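You operate a simulated robot arm through the tools that you are given. There is no shell and no other tool.

You are at the controls of a simulated robot arm. One attempt, no reset.

JOB
Put things in order on the back of the spray bench. At the end: the white strainer screen stands where the clear teal rim cup stood; the clear teal rim cup stands where the black nozzle stood; the tall yellow plug stands where the white strainer screen stood; the tall white plug stands where the tall yellow plug stood; the black nozzle from the back of the spray bench stands on top of the flat white pack; whatever was shut is shut again. Leave all else as you found it, and nothing knocked over.

It is judged by the outcome, as a careful person would: the job done as asked, and still so three seconds after it is handed in. It fails if anything else is knocked over, pushed out of place, dropped, spilled or broken.

ROBOT AND FRAMES
A 7-joint arm with a two-finger parallel gripper, fixed in place. Base frame: the origin is at the foot of the arm, x ahead of it, y to its left, z up; the work surface is at about z = 0. Readings come in cm, rad, newtons and seconds.
With the tool pointing down near the work surface it reaches from about 22 to 58 cm from the base axis. Its first joint turns from -1.152 to 1.152 rad. Payload 2.5 kg.
The tool frame sits at the grasp point between the pads (the TCP): z along the fingers, y along the line on which they close. The tips reach 2.3 cm beyond it. Largest opening 9.4 cm; finger width 3.8, thickness 1; the body of the gripper, 5.4 by 9.6 cm, starts 3.9 cm behind the TCP.
Orientation is told as [roll, pitch, yaw] about the base's x, y, z axes, in that order, counted from this pose: with the fingers straight down and closing along the base's y, the tool's x points along the base's -x, its y along +y and its z along -z.

CONTROLS
- The arm moves only by the tool play_rows. Its argument "commands" is a list of rows, each a list of 6 numbers: the shift along the base's x, y, z in cm, then the turn, a rotation vector about the base's x, y, z in rad. In form: [[x, y, z, ax, ay, az], ...]. A call has 1 to 20 rows; each row is the pose to reach, as a shift and turn from the pose commanded when the call began. "gripper" is the opening in per cent of the stroke, from 0 (shut) to 100 (fully open), set as the call begins (left out, the last holds). Each row takes 0.2 s and may step no farther than 5 cm and 0.15 rad from the row before; otherwise, or with a gripper value out of range, the whole call is refused. A pose out of reach is approached as far as the arm can. The call stops where the force on the tool passes 40 N (or 10 N more than at its start, if that is more) or the arm is blocked; 0.2 s more then pass. The fingers move at their own pace (about 10.8 cm/s each) and stop on an object; they squeeze with about 36 N. The grip force told is the motor's: it shows also when the fingers shut on nothing. Time passes only in rows, and 0.2 s behind the last, so rows that repeat a pose let the fingers close. It gives the time, the measured TCP pose, the force on the tool (base axes), the opening and the grip force at its end, in the units of the frame above (readings bear some noise), with the torque about the TCP (base axes, N m) and any sound that the robot's microphone picked up.
- Cameras (640 x 400 px; columns grow to the right, rows downward): "scene" is fixed at [12.83, -42.06, 53.4]; the picture's right is [0.72, -0.69, 0.00], its down [-0.46, -0.48, -0.75] and it looks along [0.52, 0.54, -0.67] (base axes); focal length 299 px, centre (320, 200). "wrist" rides on the gripper at [8.6, 1.6, -7.5] in the tool frame; the picture's right is [-0.18, 0.98, 0.00], its down [-0.58, -0.11, -0.81] and it looks along [-0.79, -0.15, 0.59] (tool axes); focal length 243 px, centre (320, 200). There is no depth. A picture from a camera that has moved, and an enlarged one, comes with that camera's place and axes in the base frame and with its lens.
- grab_frame(camera): a new picture of that camera. No time passes.
- close_up(camera, box): a new picture of the part [left, top, right, bottom] of that camera's present view, enlarged. No time passes.
- finish_job(): hands the job in; it is judged then, once.

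Nothing tells you positions but the pictures and the camera data. Unless the task says otherwise, let go and move clear before handing in.

The tools are called after "Emit:" as name(argument=value, ...) on one line, values as JSON. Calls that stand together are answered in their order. play_rows: Moves the arm, as the interface text tells. Its arguments: {"type":"object","properties":{"commands":{"type":"array"},"gripper":{"type":"number"}},"required":["commands"]} The other tools are called the same way: grab_frame (camera) takes a picture; close_up (camera, box) takes an enlarged picture of a part of a camera's view; finish_job () hands the job in.

At the start:

```text
t: 0.0
eef_pos: [37.46, -6.94, 31.22]
ee_rot: [0.001, 0.001, 0.0]
wrist_force: [-0.4, 0.0, 0.1]
torque: [0.04, -0.02, 0.0]
grip_width: 9.4
finger_force: 0.1
```

scene: 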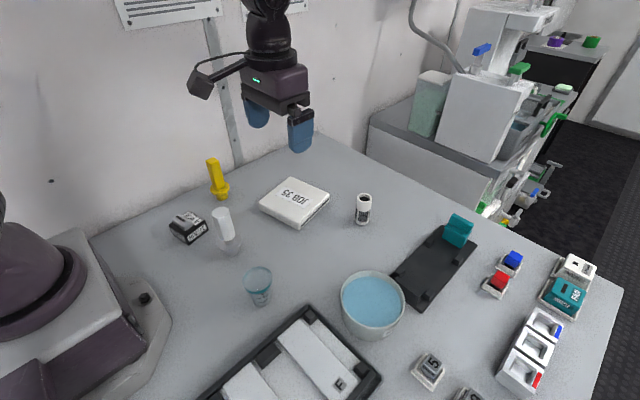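
wrist: 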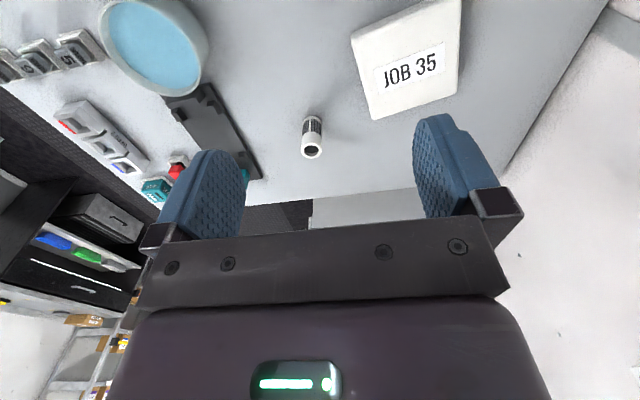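

I see a bench with several small items, and I take the back of the bench to be the far-left area by the wall. I'll look closer before moving anything.

Emit:
close_up(camera="scene", box=[150, 130, 310, 230])

Emit:
close_up(camera="scene", box=[220, 160, 420, 285])

Emit:
close_up(camera="scene", box=[200, 240, 440, 400])

Emit:
close_up(camera="scene", box=[400, 200, 640, 400])

Emit:
close_up(camera="wrist", box=[0, 0, 320, 200])

```text
4.00 times, centred on (230, 180) of scene
camera zoom: at [12.83, -42.06, 53.4], right [0.72, -0.69, 0.0], down [-0.46, -0.48, -0.75], along [0.52, 0.54, -0.67], focal length 1194 px, centre (680, 280)
```

zoom: 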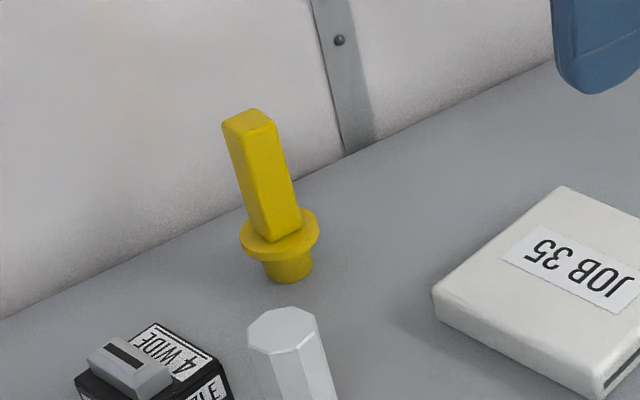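

```text
3.20 times, centred on (320, 222) of scene
camera zoom: at [12.83, -42.06, 53.4], right [0.72, -0.69, 0.0], down [-0.46, -0.48, -0.75], along [0.52, 0.54, -0.67], focal length 956 px, centre (320, 128)
```

zoom: 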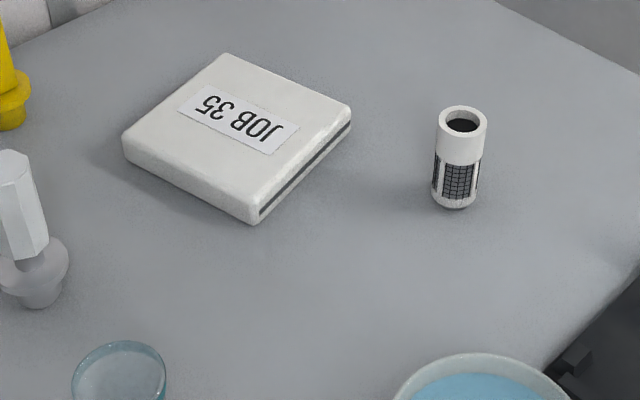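

```text
2.50 times, centred on (320, 320) of scene
camera zoom: at [12.83, -42.06, 53.4], right [0.72, -0.69, 0.0], down [-0.46, -0.48, -0.75], along [0.52, 0.54, -0.67], focal length 746 px, centre (320, -100)
```

zoom: 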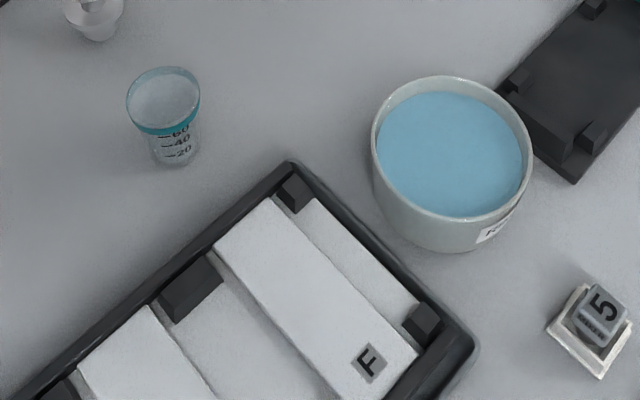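

```text
2.00 times, centred on (520, 300) of scene
camera zoom: at [12.83, -42.06, 53.4], right [0.72, -0.69, 0.0], down [-0.46, -0.48, -0.75], along [0.52, 0.54, -0.67], focal length 597 px, centre (-80, 0)
```

zoom: 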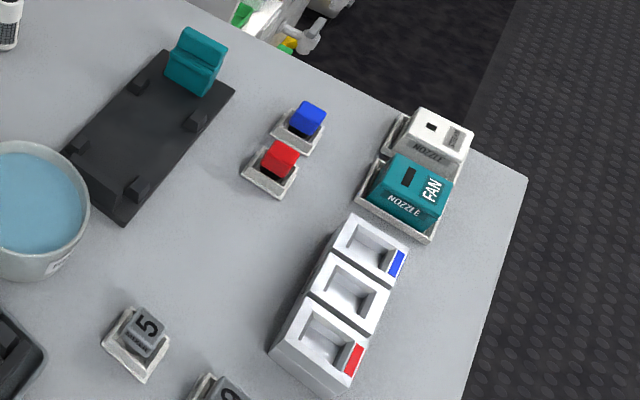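

```text
2.00 times, centred on (160, 100) of wrist
camera zoom: at [28.86, -5.38, 38.71], right [0.18, 0.98, 0.0], down [0.58, -0.11, 0.81], along [0.79, -0.15, -0.59], focal length 485 px, centre (640, 400)
```

zoom: 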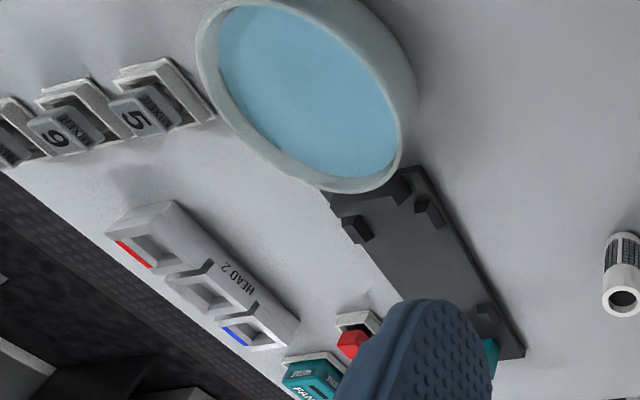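

I see the six items at the back: black nozzle (~24,14), white plug (~28,2), yellow plug (~36,19), teal rim cup (~25,-13), strainer (~56,-12) and the white pack (~48,4). I'll zoom in on each to measure bases and orientations.

Emit:
close_up(camera="scene", box=[156, 200, 220, 250])

Emit:
close_up(camera="scene", box=[196, 195, 260, 260])

Emit:
close_up(camera="scene", box=[190, 150, 250, 210])

Emit:
close_up(camera="scene", box=[230, 260, 290, 310])

Emit:
close_up(camera="scene", box=[335, 185, 395, 230])

Emit:
close_up(camera="scene", box=[250, 170, 340, 235])

Emit:
close_up(camera="wrist", box=[280, 0, 480, 170])

```text
8.00 times, centred on (188, 225) of scene
camera zoom: at [12.83, -42.06, 53.4], right [0.72, -0.69, 0.0], down [-0.46, -0.48, -0.75], along [0.52, 0.54, -0.67], focal length 2389 px, centre (1376, 0)
```

zoom: 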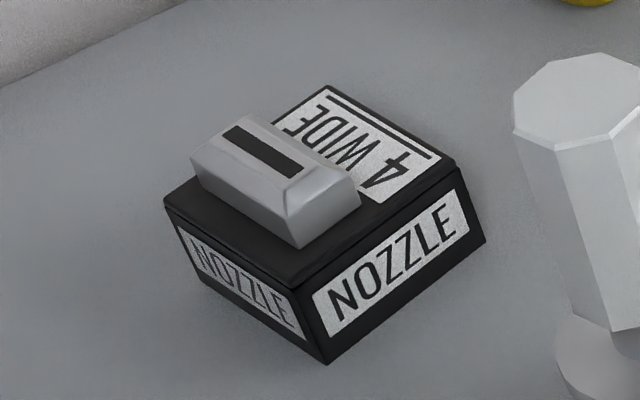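

```text
6.15 times, centred on (228, 228) of scene
camera zoom: at [12.83, -42.06, 53.4], right [0.72, -0.69, 0.0], down [-0.46, -0.48, -0.75], along [0.52, 0.54, -0.67], focal length 1837 px, centre (886, 31)
```

zoom: 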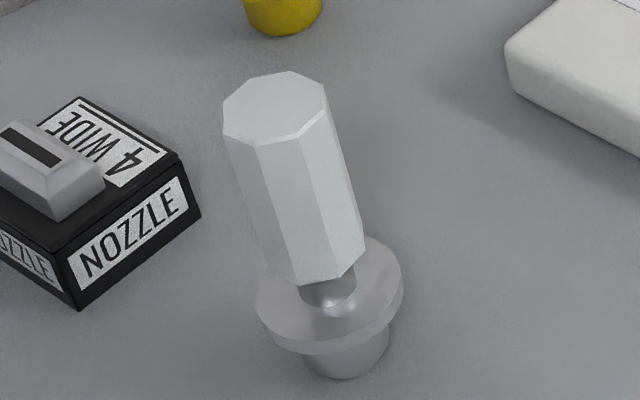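

```text
6.67 times, centred on (220, 180) of scene
camera zoom: at [12.83, -42.06, 53.4], right [0.72, -0.69, 0.0], down [-0.46, -0.48, -0.75], along [0.52, 0.54, -0.67], focal length 1990 px, centre (987, 333)
```

zoom: 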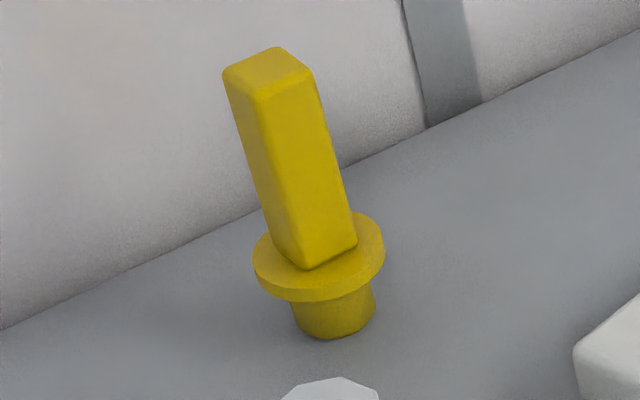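

```text
8.00 times, centred on (260, 285) of scene
camera zoom: at [12.83, -42.06, 53.4], right [0.72, -0.69, 0.0], down [-0.46, -0.48, -0.75], along [0.52, 0.54, -0.67], focal length 2389 px, centre (800, -480)
```

zoom: 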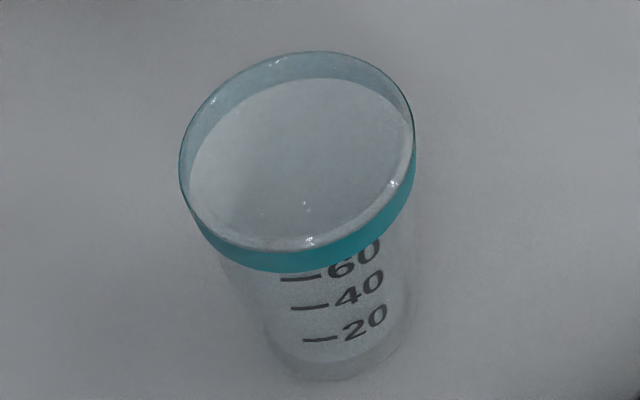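

```text
8.89 times, centred on (365, 208) of scene
camera zoom: at [12.83, -42.06, 53.4], right [0.72, -0.69, 0.0], down [-0.46, -0.48, -0.75], along [0.52, 0.54, -0.67], focal length 2654 px, centre (-80, 133)
```

zoom: 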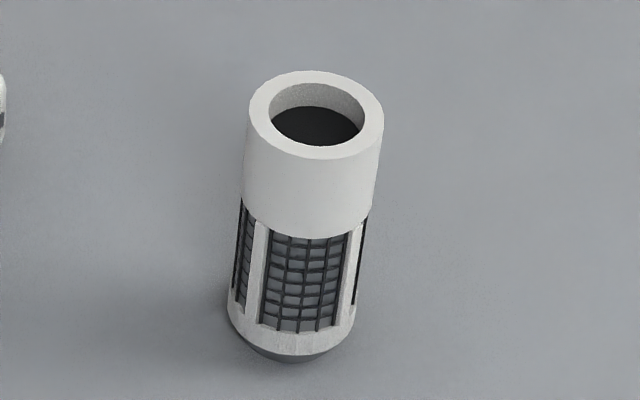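

```text
6.15 times, centred on (295, 202) of scene
camera zoom: at [12.83, -42.06, 53.4], right [0.72, -0.69, 0.0], down [-0.46, -0.48, -0.75], along [0.52, 0.54, -0.67], focal length 1837 px, centre (474, 185)
```

zoom: 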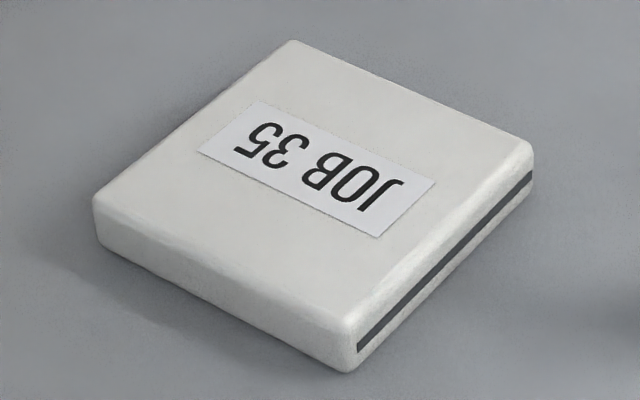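

```text
2.35 times, centred on (380, 85) of wrist
camera zoom: at [28.86, -5.38, 38.71], right [0.18, 0.98, 0.0], down [0.58, -0.11, 0.81], along [0.79, -0.15, -0.59], focal length 571 px, centre (179, 471)
```

zoom: 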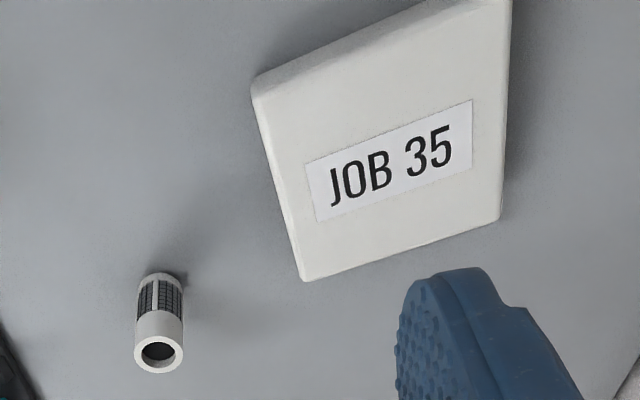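

The nozzle is a ~5.8 cm square box centred near (24.2, 13.9), turned ~12°; the pack is ~13 cm square and ~2.5 cm high at about (48.3, 4.2), also turned ~12°. First I go above the nozzle with the gripper turned to match it.

Emit:
play_rows(commands=[[-1.66, 2.605, -1.4, 0, 0, 0.026], [-3.32, 5.21, -2.8, 0, 0, 0.052], [-4.98, 7.815, -4.2, 0, 0, 0.079], [-6.63, 10.42, -5.6, 0, 0, 0.105], [-8.29, 13.03, -7.0, 0, 0, 0.131], [-9.95, 15.63, -8.4, 0, 0, 0.158], [-11.6, 18.24, -9.8, 0, 0, 0.184], [-13.26, 20.84, -11.22, 0, 0, 0.21], [-13.26, 20.84, -11.22, 0, 0, 0.21]], gripper=100)

```text
t: 2.0
eef_pos: [24.16, 13.84, 19.73]
ee_rot: [-0.001, -0.002, 0.211]
wrist_force: [0.0, 0.4, 0.8]
torque: [-0.04, 0.01, 0.03]
grip_width: 9.39
finger_force: 0.1
```

The arm is above the nozzle at (24.2, 13.8, 19.7). I'll check the alignment in both cameras before descending.

Emit:
grab_frame(camera="wrist")

Emit:
grab_frame(camera="scene")

```text
taken
camera wrist: at [15.49, 13.67, 27.28], right [-0.03, 1.0, 0.0], down [0.59, 0.02, 0.81], along [0.81, 0.02, -0.59], focal length 243 px, centre (320, 200)
```

wrist: 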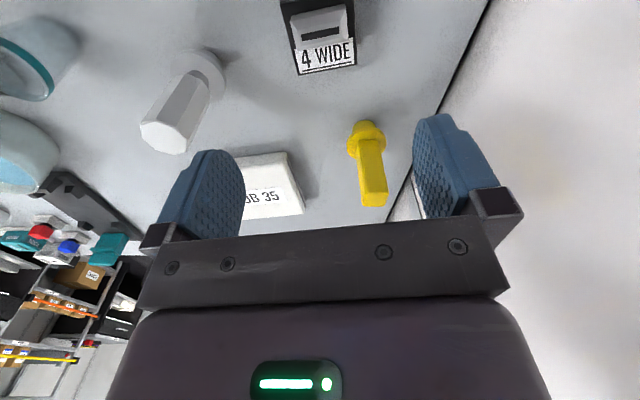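

```text
taken
```

scene: 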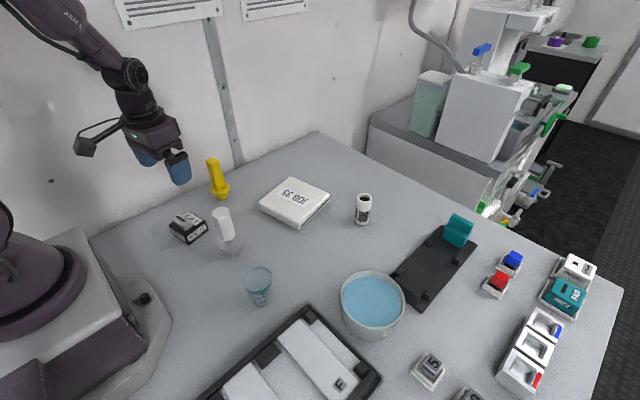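

The wrist view confirms the nozzle's position to within a couple of millimetres. I descend with open fingers in two stages.

Emit:
play_rows(commands=[[0, 0, -3, 0, 0, 0], [0, 0, -6, 0, 0, 0], [0, 0, -9, 0, 0, 0], [0, 0, -11.5, 0, 0, 0], [0, 0, -13, 0, 0, 0], [0, 0, -13, 0, 0, 0]])

Emit:
grab_frame(camera="wrist")

Emit:
close_up(camera="scene", box=[110, 150, 270, 270])

```text
t: 3.4
eef_pos: [24.34, 13.78, 7.09]
ee_rot: [0.0, 0.0, 0.211]
wrist_force: [-0.9, 0.6, -0.2]
torque: [0.02, -0.01, 0.0]
grip_width: 9.42
finger_force: 0.1
```

```text
taken
camera wrist: at [15.57, 13.63, 14.52], right [-0.03, 1.0, 0.0], down [0.59, 0.02, 0.81], along [0.81, 0.02, -0.59], focal length 243 px, centre (320, 200)
```

wrist: 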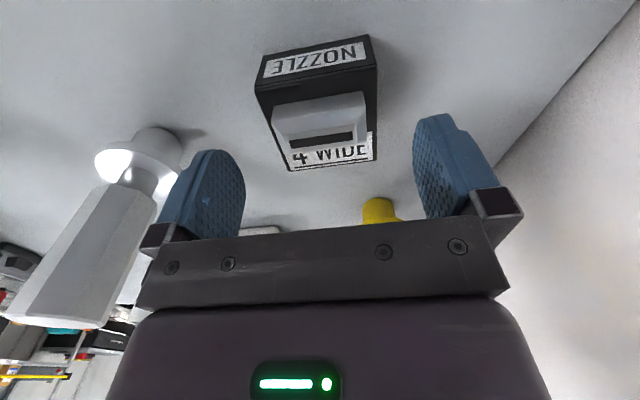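

```text
3.33 times, centred on (190, 210) of scene
camera zoom: at [12.83, -42.06, 53.4], right [0.72, -0.69, 0.0], down [-0.46, -0.48, -0.75], along [0.52, 0.54, -0.67], focal length 995 px, centre (753, 167)
```

zoom: 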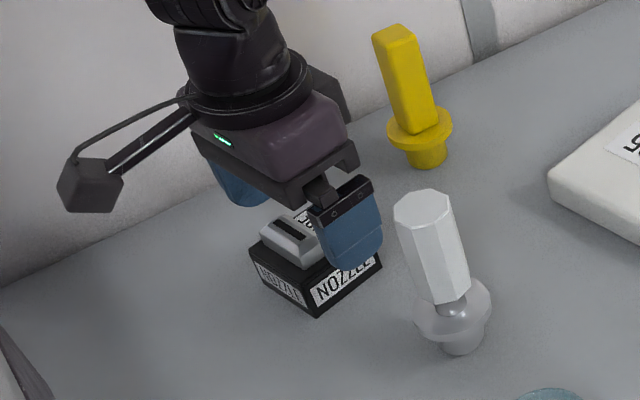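

The fingers straddle the nozzle squarely, with a measured yaw of ~12°. I'll lower to about z = 2.9 and close.

Emit:
play_rows(commands=[[0.1, 0.15, -1.5, 0, 0, 0], [0.1, 0.15, -3, 0, 0, 0], [0.1, 0.15, -4.1, 0, 0, 0], [0.1, 0.15, -4.1, 0, 0, 0]])

Emit:
play_rows(commands=[[0, 0, 0, 0, 0, 0], [0, 0, 0, 0, 0, 0], [0, 0, 0, 0, 0, 0], [0, 0, 0, 0, 0, 0]], gripper=0)

Emit:
grab_frame(camera="wrist")

```text
t: 4.4
eef_pos: [24.31, 14.09, 2.85]
ee_rot: [0.0, 0.0, 0.212]
wrist_force: [-0.3, -1.1, 0.4]
torque: [0.01, -0.02, 0.02]
grip_width: 9.38
finger_force: 0.2
```

```text
t: 5.4
eef_pos: [24.31, 14.02, 2.97]
ee_rot: [-0.001, 0.001, 0.21]
wrist_force: [-0.2, 0.1, 1.1]
torque: [0.0, -0.01, -0.01]
grip_width: 5.77
finger_force: 35.7
```

```text
taken
camera wrist: at [15.57, 13.86, 10.41], right [-0.03, 1.0, 0.0], down [0.59, 0.02, 0.81], along [0.81, 0.02, -0.59], focal length 243 px, centre (320, 200)
```

wrist: 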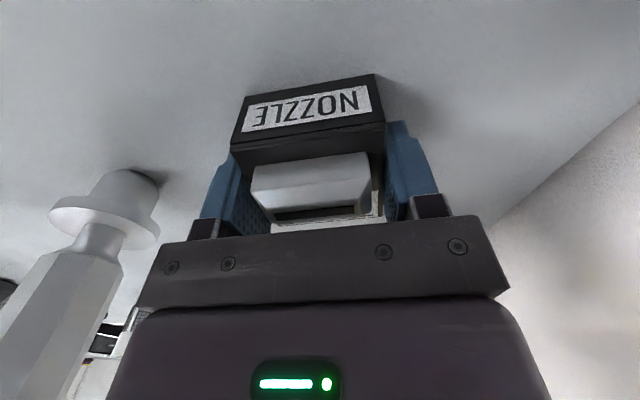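

The nozzle is gripped at 5.77 cm width. I lift it straight up to a safe height.

Emit:
play_rows(commands=[[0, 0, 1, 0, 0, 0], [0, 0, 3, 0, 0, 0], [0, 0, 6, 0, 0, 0], [0, 0, 9, 0, 0, 0], [0, 0, 12, 0, 0, 0], [0, 0, 15, 0, 0, 0], [0, 0, 15, 0, 0, 0]])

Emit:
grab_frame(camera="scene")

```text
t: 7.0
eef_pos: [24.23, 13.92, 17.98]
ee_rot: [0.001, 0.001, 0.21]
wrist_force: [-0.2, -0.3, 0.0]
torque: [0.03, -0.02, 0.01]
grip_width: 4.31
finger_force: 35.7
```

```text
taken
```

scene: 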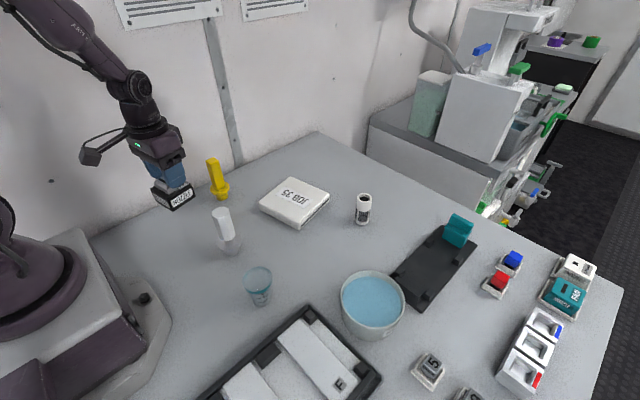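

The opening dropped from 5.77 to 4.31 cm, so the body slid in the fingers and they may now be holding only the grey handle. I'll look closely before any further motion.

Emit:
close_up(camera="scene", box=[120, 110, 220, 220])

Emit:
grab_frame(camera="wrist")

```text
3.64 times, centred on (170, 165) of scene
camera zoom: at [12.83, -42.06, 53.4], right [0.72, -0.69, 0.0], down [-0.46, -0.48, -0.75], along [0.52, 0.54, -0.67], focal length 1086 px, centre (866, 327)
```

zoom: 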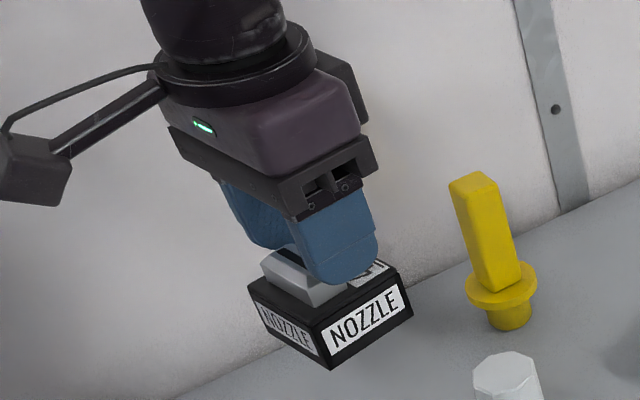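

```text
taken
camera wrist: at [15.42, 13.77, 25.42], right [-0.03, 1.0, 0.0], down [0.59, 0.02, 0.81], along [0.81, 0.02, -0.59], focal length 243 px, centre (320, 200)
```

wrist: 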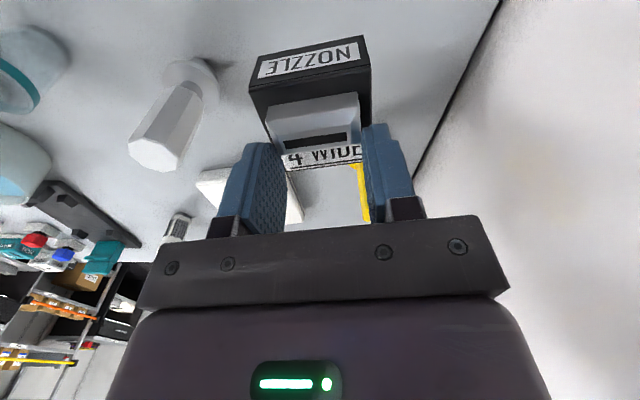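

The smooth body slid through the pads, and the box now hangs by the ends of its grey handle. That hold is weak, so I'll lower it gently straight back down to its own spot and re-grip it properly.

Emit:
play_rows(commands=[[0, 0, -0.5, 0, 0, 0], [0, 0, -1.2, 0, 0, 0], [0, 0, -2, 0, 0, 0], [0, 0, -3, 0, 0, 0], [0, 0, -4, 0, 0, 0], [0, 0, -5, 0, 0, 0], [0, 0, -6, 0, 0, 0], [0, 0, -7, 0, 0, 0], [0, 0, -8, 0, 0, 0], [0, 0, -9, 0, 0, 0], [0, 0, -9.8, 0, 0, 0], [0, 0, -10.4, 0, 0, 0], [0, 0, -10.4, 0, 0, 0]])

Emit:
close_up(camera="scene", box=[120, 150, 240, 260])

Emit:
grab_frame(camera="wrist")

```text
t: 9.8
eef_pos: [24.42, 13.84, 7.44]
ee_rot: [0.0, -0.002, 0.211]
wrist_force: [0.3, -1.1, -1.1]
torque: [0.03, 0.0, -0.01]
grip_width: 4.33
finger_force: 36.0
```

```text
3.64 times, centred on (180, 205) of scene
camera zoom: at [12.83, -42.06, 53.4], right [0.72, -0.69, 0.0], down [-0.46, -0.48, -0.75], along [0.52, 0.54, -0.67], focal length 1086 px, centre (829, 182)
```

zoom: 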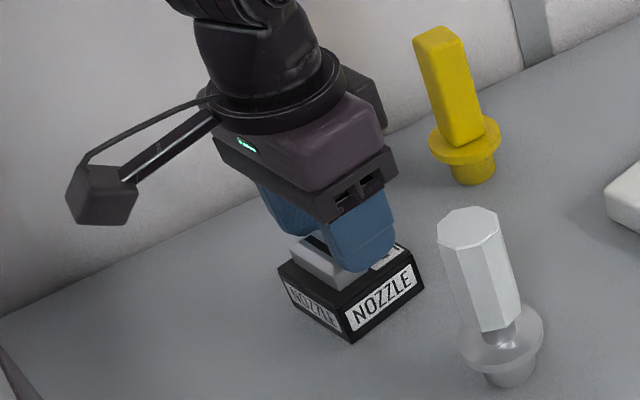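

```text
taken
camera wrist: at [15.59, 13.73, 14.93], right [-0.03, 1.0, 0.0], down [0.59, 0.02, 0.81], along [0.81, 0.02, -0.59], focal length 243 px, centre (320, 200)
```

wrist: 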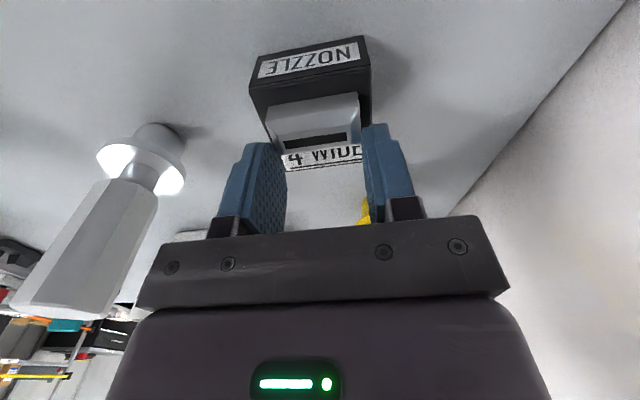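

The box bottom looks about half a centimetre above the bench. I lower in small steps until it touches.

Emit:
play_rows(commands=[[0, 0, -0.15, 0, 0, 0], [0, 0, -0.3, 0, 0, 0], [0, 0, -0.45, 0, 0, 0], [0, 0, -0.6, 0, 0, 0], [0, 0, -0.6, 0, 0, 0]])

Emit:
close_up(camera="scene", box=[156, 200, 220, 250])

```text
t: 11.0
eef_pos: [24.33, 13.89, 6.89]
ee_rot: [0.002, -0.002, 0.212]
wrist_force: [-3.9, 1.7, 28.4]
torque: [0.02, 0.37, -0.02]
grip_width: 4.3
finger_force: 35.6
```

```text
8.00 times, centred on (188, 225) of scene
camera zoom: at [12.83, -42.06, 53.4], right [0.72, -0.69, 0.0], down [-0.46, -0.48, -0.75], along [0.52, 0.54, -0.67], focal length 2389 px, centre (1376, 0)
```

zoom: 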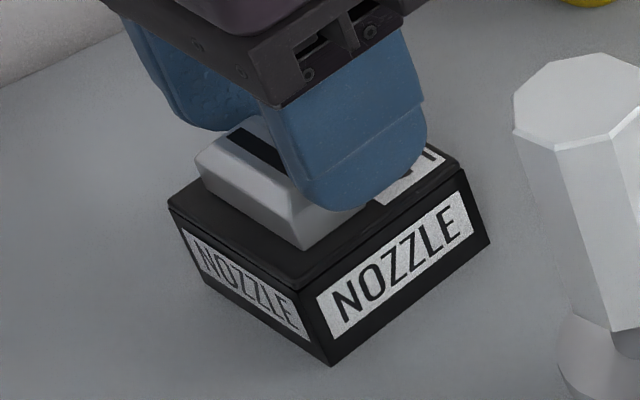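

The box is back on the bench with its corner at the original pixel. I release, rise clear, and look at the handle shape.

Emit:
play_rows(commands=[[0, 0, 0.3, 0, 0, 0], [0, 0, 0.3, 0, 0, 0], [0, 0, 0.5, 0, 0, 0], [0, 0, 2, 0, 0, 0], [0, 0, 4, 0, 0, 0], [0, 0, 6, 0, 0, 0], [0, 0, 8, 0, 0, 0], [0, 0, 8, 0, 0, 0]], gripper=75)

Emit:
close_up(camera="scene", box=[156, 200, 220, 250])

Emit:
close_up(camera="wrist", box=[230, 0, 430, 125])

```text
t: 12.8
eef_pos: [24.37, 13.94, 14.99]
ee_rot: [0.0, -0.001, 0.211]
wrist_force: [0.4, -0.2, 0.6]
torque: [-0.01, -0.02, -0.01]
grip_width: 7.07
finger_force: 0.0
```

```text
8.00 times, centred on (188, 225) of scene
camera zoom: at [12.83, -42.06, 53.4], right [0.72, -0.69, 0.0], down [-0.46, -0.48, -0.75], along [0.52, 0.54, -0.67], focal length 2389 px, centre (1376, 0)
```

zoom: 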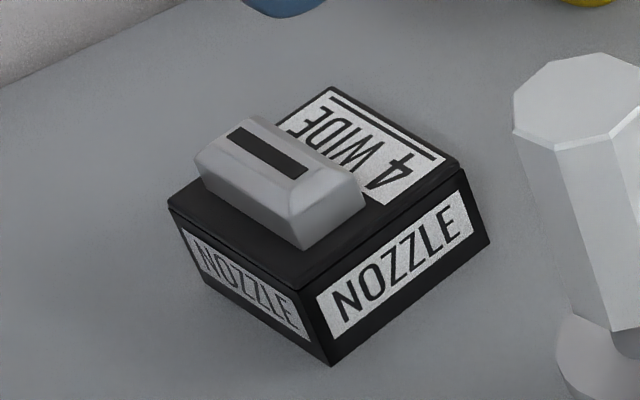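

```text
3.20 times, centred on (330, 62) of wrist
camera zoom: at [15.52, 13.75, 22.41], right [-0.03, 1.0, 0.0], down [0.59, 0.02, 0.81], along [0.81, 0.02, -0.59], focal length 776 px, centre (288, 640)
```

zoom: 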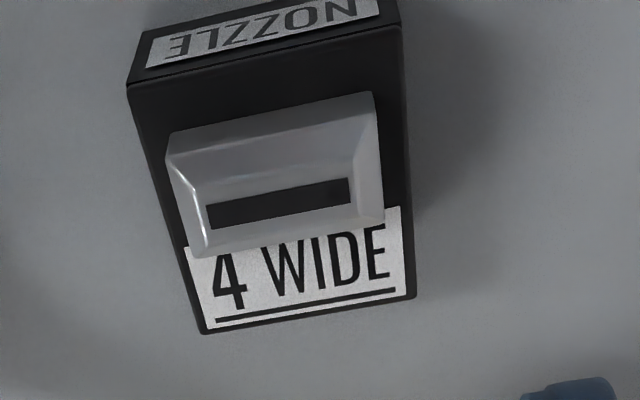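

The handle is about 4.3 × 2.4 cm, centred near (23.5, 13.75), with its top at about z = 5.3. I'll re-grip on the handle ends with the fingers reaching almost down to the box top.

Emit:
play_rows(commands=[[-0.4, -0.15, 0, 0, 0, 0], [-0.8, -0.3, -1, 0, 0, 0], [-0.8, -0.3, -3, 0, 0, 0], [-0.8, -0.3, -5, 0, 0, 0], [-0.8, -0.3, -7, 0, 0, 0], [-0.8, -0.3, -8.2, 0, 0, 0], [-0.8, -0.3, -9.0, 0, 0, 0], [-0.8, -0.3, -9.0, 0, 0, 0]])

Emit:
close_up(camera="scene", box=[156, 200, 220, 250])

Emit:
grab_frame(camera="wrist")

```text
t: 14.6
eef_pos: [23.45, 13.54, 5.87]
ee_rot: [-0.001, 0.0, 0.211]
wrist_force: [-0.5, 0.5, 0.1]
torque: [0.02, -0.01, 0.01]
grip_width: 7.06
finger_force: 0.0
```

```text
8.00 times, centred on (188, 225) of scene
camera zoom: at [12.83, -42.06, 53.4], right [0.72, -0.69, 0.0], down [-0.46, -0.48, -0.75], along [0.52, 0.54, -0.67], focal length 2389 px, centre (1376, 0)
```

zoom: 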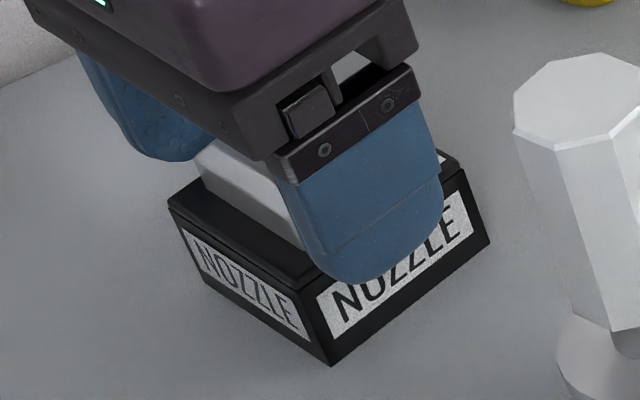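

```text
taken
camera wrist: at [14.64, 13.35, 13.39], right [-0.03, 1.0, 0.0], down [0.59, 0.01, 0.81], along [0.81, 0.02, -0.59], focal length 243 px, centre (320, 200)
```

wrist: 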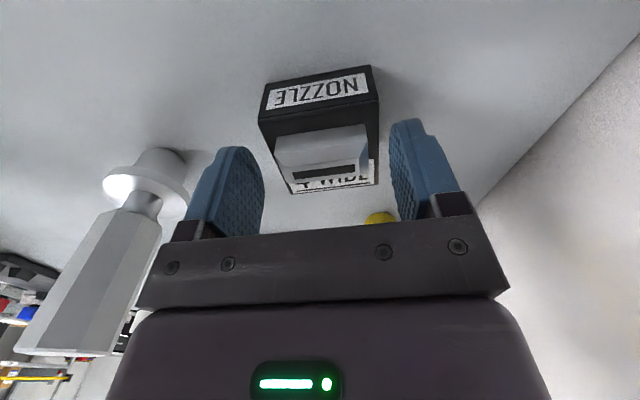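

The finger tips are just above the box top on both sides of the handle. I'll raise 0.2 cm for margin and close.

Emit:
play_rows(commands=[[0, 0, 0.2, 0, 0, 0], [0, 0, 0.2, 0, 0, 0]])

Emit:
play_rows(commands=[[0, 0, 0, 0, 0, 0], [0, 0, 0, 0, 0, 0], [0, 0, 0, 0, 0, 0], [0, 0, 0, 0, 0, 0]], gripper=0)

Emit:
play_rows(commands=[[0, 0, 0.3, 0, 0, 0], [0, 0, 0.7, 0, 0, 0], [0, 0, 1.2, 0, 0, 0], [0, 0, 2.0, 0, 0, 0], [0, 0, 2.0, 0, 0, 0], [0, 0, 2.0, 0, 0, 0], [0, 0, 2.0, 0, 0, 0]])

Emit:
grab_frame(camera="wrist")

Emit:
close_up(camera="scene", box=[156, 190, 220, 250])

```text
t: 15.2
eef_pos: [23.39, 13.64, 6.12]
ee_rot: [-0.001, -0.001, 0.21]
wrist_force: [-0.1, -0.8, -0.6]
torque: [0.0, -0.01, 0.02]
grip_width: 7.04
finger_force: 0.0
```

```text
t: 16.2
eef_pos: [23.46, 13.56, 6.19]
ee_rot: [0.0, -0.001, 0.212]
wrist_force: [-1.0, 0.4, 8.7]
torque: [-0.02, 0.15, -0.01]
grip_width: 4.27
finger_force: 35.9
```

```text
t: 17.8
eef_pos: [23.51, 13.57, 8.1]
ee_rot: [-0.001, 0.0, 0.211]
wrist_force: [-0.3, -1.1, -0.6]
torque: [-0.02, 0.0, -0.04]
grip_width: 4.33
finger_force: 35.8
```

```text
taken
camera wrist: at [14.67, 13.38, 15.65], right [-0.03, 1.0, 0.0], down [0.59, 0.02, 0.81], along [0.81, 0.02, -0.59], focal length 243 px, centre (320, 200)
```

wrist: 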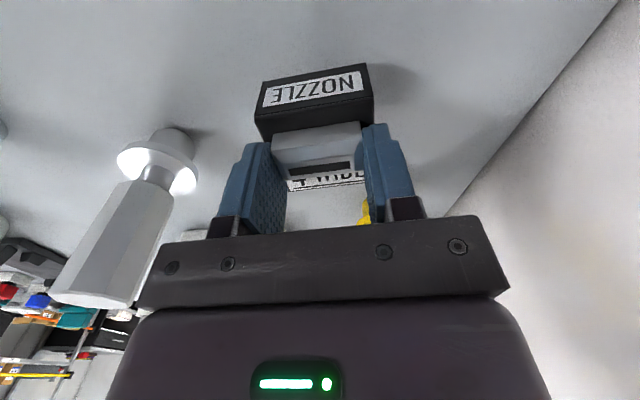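

```text
6.67 times, centred on (188, 220) of scene
camera zoom: at [12.83, -42.06, 53.4], right [0.72, -0.69, 0.0], down [-0.46, -0.48, -0.75], along [0.52, 0.54, -0.67], focal length 1990 px, centre (1200, 67)
```

zoom: 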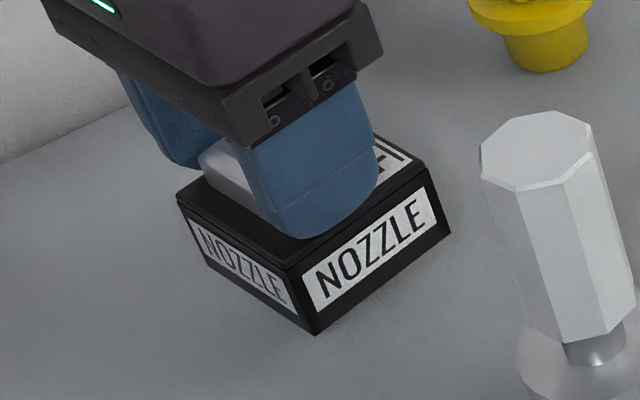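

The box hangs level from the handle at a stable 4.33 cm. I lift it further.

Emit:
play_rows(commands=[[0, 0, 0.7, 0, 0, 0], [0, 0, 1.8, 0, 0, 0], [0, 0, 3.2, 0, 0, 0], [0, 0, 4.6, 0, 0, 0], [0, 0, 6.0, 0, 0, 0], [0, 0, 7.4, 0, 0, 0], [0, 0, 8.8, 0, 0, 0], [0, 0, 10, 0, 0, 0], [0, 0, 10.8, 0, 0, 0], [0, 0, 11, 0, 0, 0]])

Emit:
play_rows(commands=[[0.6, -0.24, 0, 0, 0, 0], [1.6, -0.65, 0, 0, 0, 0], [3.0, -1.21, 0, 0, 0, 0], [4.5, -1.82, 0, 0, 0, 0], [6.0, -2.43, 0, 0, 0, 0], [7.5, -3.03, 0, 0, 0, 0], [9.0, -3.64, 0, 0, 0, 0], [10.5, -4.24, 0, 0, 0, 0], [12.0, -4.85, 0, 0, 0, 0], [13.5, -5.46, 0, 0, 0, 0], [15.0, -6.06, 0, 0, 0, 0], [16.5, -6.67, 0, 0, 0, 0], [18.0, -7.28, 0, 0, 0, 0], [19.5, -7.88, 0, 0, 0, 0], [21.0, -8.49, 0, 0, 0, 0], [22.3, -9.01, 0, 0, 0, 0], [23.3, -9.42, 0, 0, 0, 0], [23.9, -9.65, 0, 0, 0, 0], [24.0, -9.7, 0, 0, 0, 0]])

Emit:
grab_frame(camera="scene")

Emit:
grab_frame(camera="wrist")

```text
t: 20.0
eef_pos: [23.63, 13.77, 19.26]
ee_rot: [0.0, 0.0, 0.212]
wrist_force: [0.0, 0.0, -0.6]
torque: [-0.03, 0.0, 0.0]
grip_width: 4.28
finger_force: 35.9
```

```text
t: 24.0
eef_pos: [47.31, 3.92, 19.01]
ee_rot: [0.0, 0.0, 0.21]
wrist_force: [0.7, 0.3, -1.0]
torque: [0.0, -0.02, -0.01]
grip_width: 4.3
finger_force: 36.3
```

```text
taken
```

scene: 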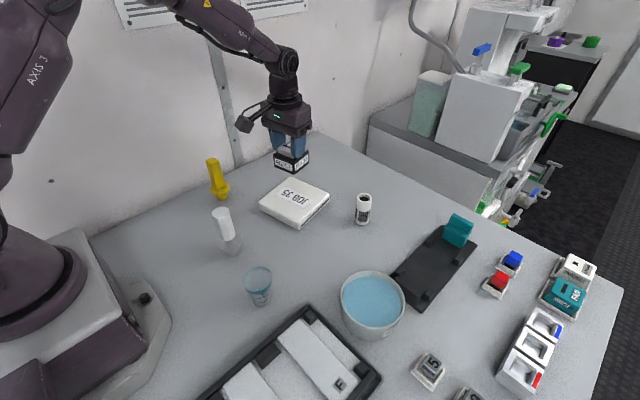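

```text
taken
camera wrist: at [38.68, 3.73, 26.54], right [-0.03, 1.0, 0.0], down [0.59, 0.02, 0.81], along [0.81, 0.02, -0.59], focal length 243 px, centre (320, 200)
```

wrist: 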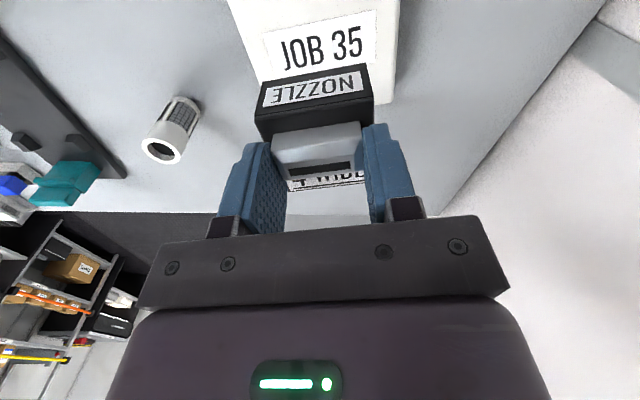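

The nozzle is over the pack. I descend to about 1.5 cm above it, then check.

Emit:
play_rows(commands=[[0, 0, -0.6, 0, 0, 0], [0, 0, -1.6, 0, 0, 0], [0, 0, -3, 0, 0, 0], [0, 0, -4.4, 0, 0, 0], [0, 0, -5.8, 0, 0, 0], [0, 0, -7, 0, 0, 0], [0, 0, -7.8, 0, 0, 0], [0, 0, -8.3, 0, 0, 0], [0, 0, -8.3, 0, 0, 0]])

Emit:
close_up(camera="scene", box=[230, 130, 350, 240])

Emit:
grab_frame(camera="wrist")

```text
t: 26.0
eef_pos: [47.43, 3.86, 10.81]
ee_rot: [-0.001, 0.0, 0.213]
wrist_force: [0.3, 0.1, -0.7]
torque: [0.0, -0.03, 0.01]
grip_width: 4.34
finger_force: 36.1
```

```text
3.64 times, centred on (290, 185) of scene
camera zoom: at [12.83, -42.06, 53.4], right [0.72, -0.69, 0.0], down [-0.46, -0.48, -0.75], along [0.52, 0.54, -0.67], focal length 1086 px, centre (429, 254)
```

zoom: 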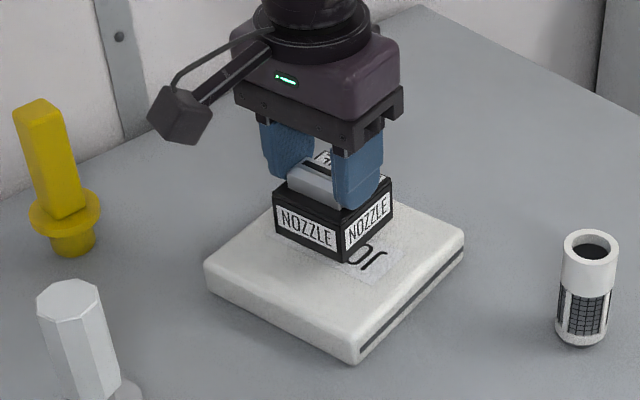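

```text
taken
camera wrist: at [38.71, 3.76, 18.25], right [-0.03, 1.0, 0.0], down [0.59, 0.02, 0.81], along [0.81, 0.02, -0.59], focal length 243 px, centre (320, 200)
```

wrist: 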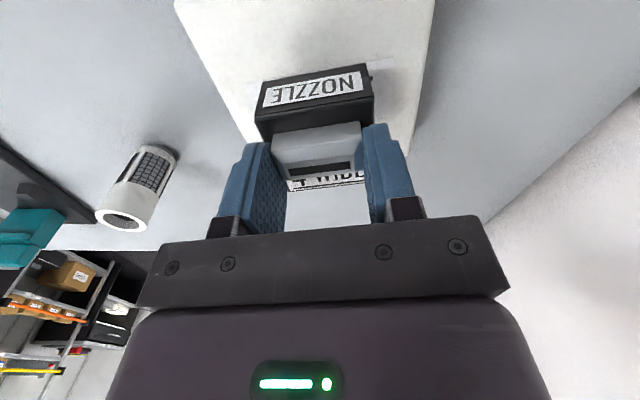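

The box hovers centred over the pack. I lower it in fine steps until it touches.

Emit:
play_rows(commands=[[0, 0, -0.4, 0, 0, 0], [0, 0, -0.8, 0, 0, 0], [0, 0, -1.1, 0, 0, 0], [0, 0, -1.3, 0, 0, 0], [0, 0, -1.45, 0, 0, 0], [0, 0, -1.6, 0, 0, 0]])

Emit:
close_up(camera="scene", box=[260, 150, 330, 220])

```text
t: 27.4
eef_pos: [47.41, 3.94, 9.25]
ee_rot: [0.0, 0.0, 0.21]
wrist_force: [0.7, -0.2, -0.7]
torque: [-0.03, 0.01, 0.0]
grip_width: 4.31
finger_force: 36.0
```

```text
5.71 times, centred on (295, 185) of scene
camera zoom: at [12.83, -42.06, 53.4], right [0.72, -0.69, 0.0], down [-0.46, -0.48, -0.75], along [0.52, 0.54, -0.67], focal length 1706 px, centre (463, 286)
```

zoom: 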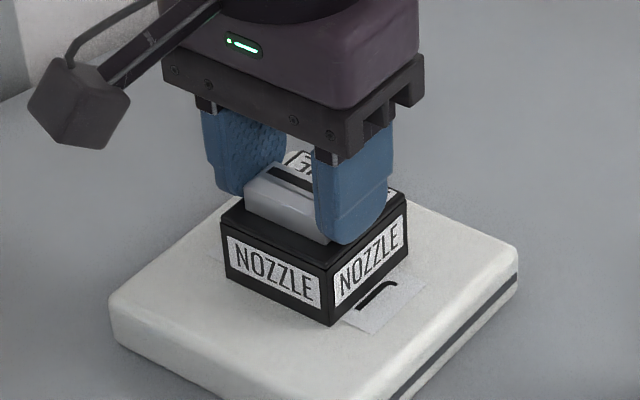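

Emit:
play_rows(commands=[[0, 0, -0.12, 0, 0, 0], [0, 0, -0.24, 0, 0, 0], [0, 0, -0.36, 0, 0, 0]])

```text
t: 28.2
eef_pos: [47.81, 4.05, 8.97]
ee_rot: [-0.003, -0.005, 0.211]
wrist_force: [-6.4, -3.7, 28.0]
torque: [-0.11, 0.21, -0.02]
grip_width: 4.32
finger_force: 35.9
```

The box is now seated on the pack: 28 N upward on contact at z ≈ 9.0. I ease off the press, open, and rise clear.

Emit:
play_rows(commands=[[0, 0, 0.2, 0, 0, 0], [0, 0, 0.25, 0, 0, 0]])

Emit:
play_rows(commands=[[0, 0, 0, 0, 0, 0], [0, 0, 0, 0, 0, 0], [0, 0, 0.2, 0, 0, 0], [0, 0, 2, 0, 0, 0], [0, 0, 4, 0, 0, 0], [0, 0, 7, 0, 0, 0], [0, 0, 10, 0, 0, 0], [0, 0, 10, 0, 0, 0]], gripper=60)

Emit:
grab_frame(camera="scene")

Emit:
close_up(camera="scene", box=[250, 160, 340, 235])

```text
t: 28.8
eef_pos: [47.45, 4.07, 9.01]
ee_rot: [0.001, 0.0, 0.211]
wrist_force: [2.0, -1.6, 6.0]
torque: [-0.15, -0.34, -0.01]
grip_width: 4.3
finger_force: 35.6
```

```text
t: 30.6
eef_pos: [47.32, 3.72, 19.06]
ee_rot: [0.0, -0.001, 0.211]
wrist_force: [0.7, -0.1, 0.4]
torque: [0.01, 0.0, 0.03]
grip_width: 5.65
finger_force: 0.0
```

```text
taken
```

scene: 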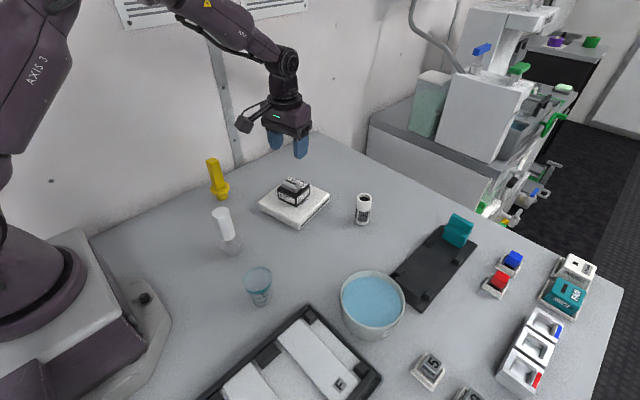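

```text
5.33 times, centred on (295, 198) of scene
camera zoom: at [12.83, -42.06, 53.4], right [0.72, -0.69, 0.0], down [-0.46, -0.48, -0.75], along [0.52, 0.54, -0.67], focal length 1592 px, centre (453, 213)
```

zoom: 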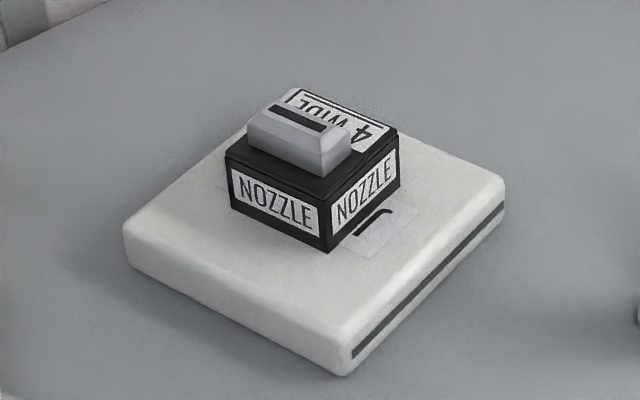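

The nozzle stands squarely on the pack, and the pack hasn't moved. Next is the teal rim cup at about (26, -12.3), so I move above it with yaw back to zero.

Emit:
play_rows(commands=[[-2.4, -1.8, 0.1, 0, 0, -0.023], [-4.8, -3.6, 0.2, 0, 0, -0.047], [-7.2, -5.4, 0.3, 0, 0, -0.07], [-9.6, -7.3, 0.4, 0, 0, -0.093], [-12.0, -9.1, 0.5, 0, 0, -0.117], [-14.4, -10.9, 0.6, 0, 0, -0.14], [-16.8, -12.8, 0.7, 0, 0, -0.163], [-19.2, -14.6, 0.8, 0, 0, -0.187], [-21.5, -16.35, 0.9, 0, 0, -0.21], [-21.5, -16.35, 0.9, 0, 0, -0.21]], gripper=80)

Emit:
grab_frame(camera="wrist")

Emit:
close_up(camera="wrist", box=[220, 0, 420, 125])

Emit:
grab_frame(camera="scene")

```text
t: 32.8
eef_pos: [26.16, -12.56, 20.13]
ee_rot: [0.001, 0.0, 0.0]
wrist_force: [0.4, 0.5, -0.4]
torque: [-0.01, 0.01, -0.02]
grip_width: 7.52
finger_force: 0.0
```

```text
taken
camera wrist: at [17.58, -10.87, 27.65], right [0.18, 0.98, 0.0], down [0.58, -0.11, 0.81], along [0.79, -0.15, -0.59], focal length 243 px, centre (320, 200)
```

wrist: 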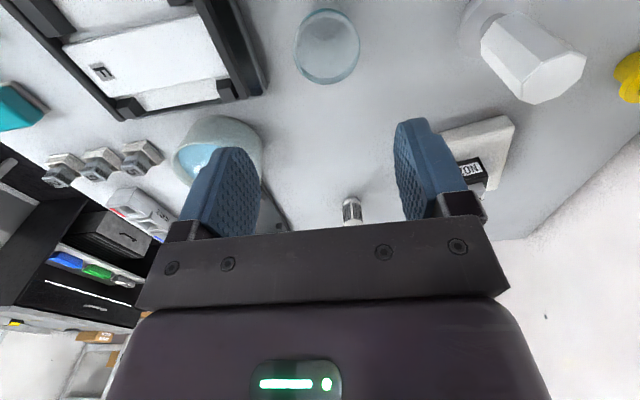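

```text
3.20 times, centred on (320, 62) of wrist
camera zoom: at [17.58, -10.87, 27.65], right [0.18, 0.98, 0.0], down [0.58, -0.11, 0.81], along [0.79, -0.15, -0.59], focal length 776 px, centre (320, 640)
```

zoom: 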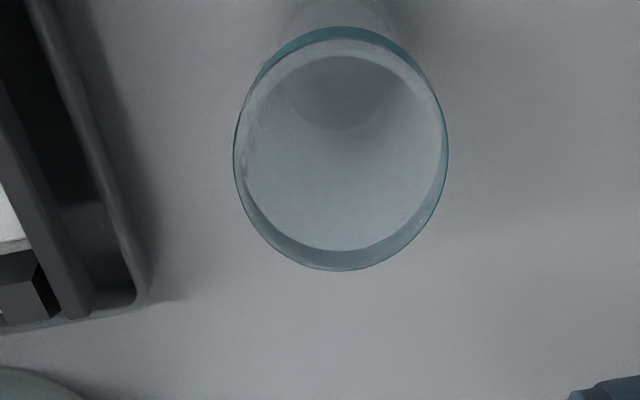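

```text
taken
```

scene: 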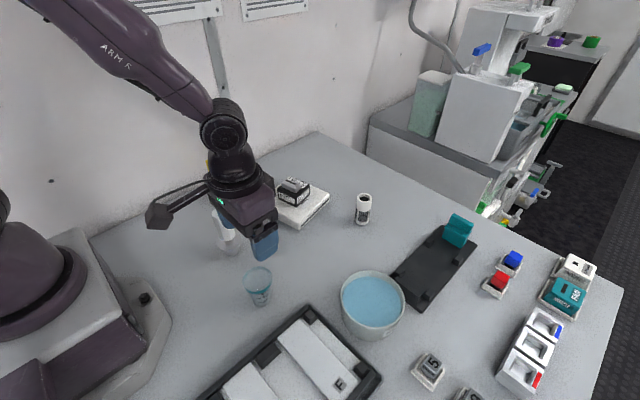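

The cup rim measures 5.3 cm across at about (26.0, -12.1), with the rim near z = 7, and it may hold clear liquid, so I'll treat it as full. I descend around it slowly.

Emit:
play_rows(commands=[[0, 0.15, -2.5, 0, 0, 0], [0, 0.15, -5, 0, 0, 0], [0, 0.15, -7.5, 0, 0, 0], [0, 0.15, -9, 0, 0, 0], [0, 0.15, -10, 0, 0, 0], [0, 0.15, -10, 0, 0, 0]])

Emit:
grab_frame(camera="wrist")

Emit:
close_up(camera="scene", box=[200, 220, 320, 320])

```text
t: 34.2
eef_pos: [26.17, -12.34, 9.85]
ee_rot: [0.0, 0.0, -0.001]
wrist_force: [-0.2, 0.1, 0.2]
torque: [0.0, 0.01, -0.02]
grip_width: 7.56
finger_force: 0.1
```

```text
taken
camera wrist: at [17.51, -10.72, 17.46], right [0.18, 0.98, 0.0], down [0.58, -0.11, 0.81], along [0.79, -0.15, -0.59], focal length 243 px, centre (320, 200)
```

wrist: 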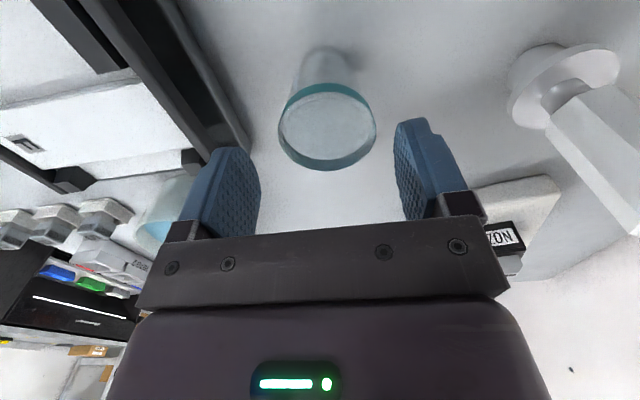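

```text
4.00 times, centred on (260, 270) of scene
camera zoom: at [12.83, -42.06, 53.4], right [0.72, -0.69, 0.0], down [-0.46, -0.48, -0.75], along [0.52, 0.54, -0.67], focal length 1194 px, centre (560, -80)
```

zoom: 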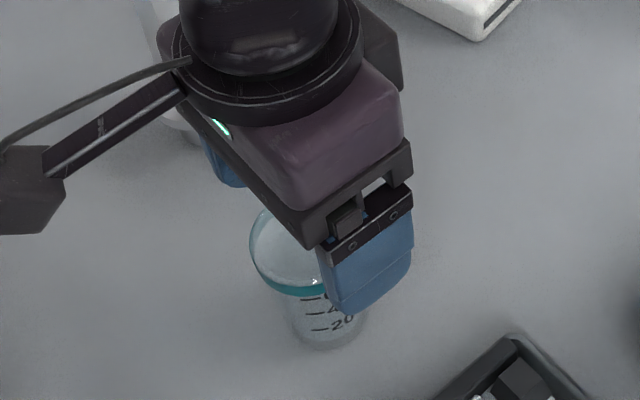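

The cup sits a few mm toward +y of the gripper's centre. I correct that and go down to rim level.

Emit:
play_rows(commands=[[-0.15, 0.25, -1, 0, 0, 0], [-0.15, 0.25, -2, 0, 0, 0], [-0.15, 0.25, -3, 0, 0, 0], [-0.15, 0.25, -3.9, 0, 0, 0], [-0.15, 0.25, -3.9, 0, 0, 0]])

Emit:
grab_frame(camera="wrist")

Emit:
close_up(camera="scene", box=[200, 220, 320, 320])

```text
t: 35.4
eef_pos: [25.95, -12.04, 6.09]
ee_rot: [0.0, 0.0, 0.002]
wrist_force: [-0.2, 0.5, -0.7]
torque: [0.01, -0.01, 0.0]
grip_width: 7.49
finger_force: 0.2
```

```text
taken
camera wrist: at [17.25, -10.33, 13.56], right [0.18, 0.98, 0.0], down [0.58, -0.11, 0.81], along [0.79, -0.15, -0.59], focal length 243 px, centre (320, 200)
```

wrist: 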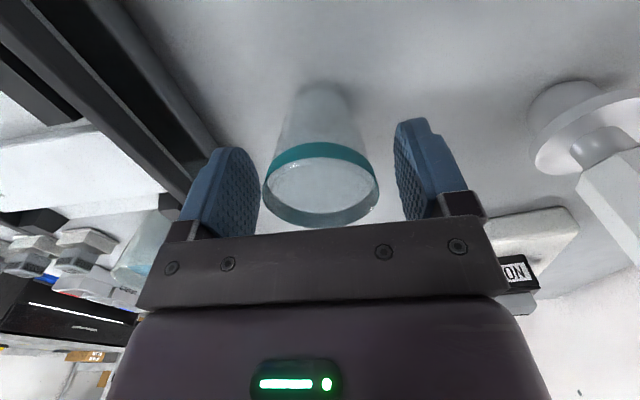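

```text
4.00 times, centred on (260, 270) of scene
camera zoom: at [12.83, -42.06, 53.4], right [0.72, -0.69, 0.0], down [-0.46, -0.48, -0.75], along [0.52, 0.54, -0.67], focal length 1194 px, centre (560, -80)
```

zoom: 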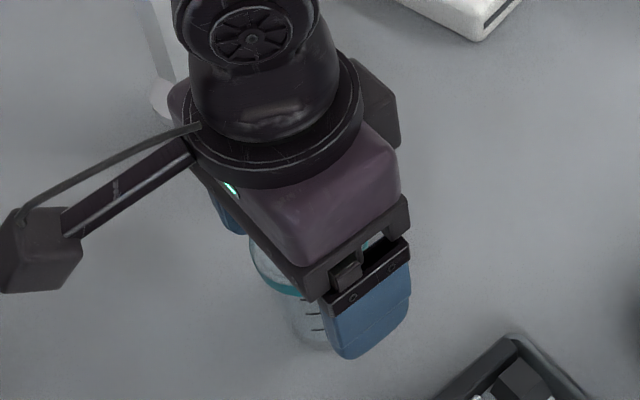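

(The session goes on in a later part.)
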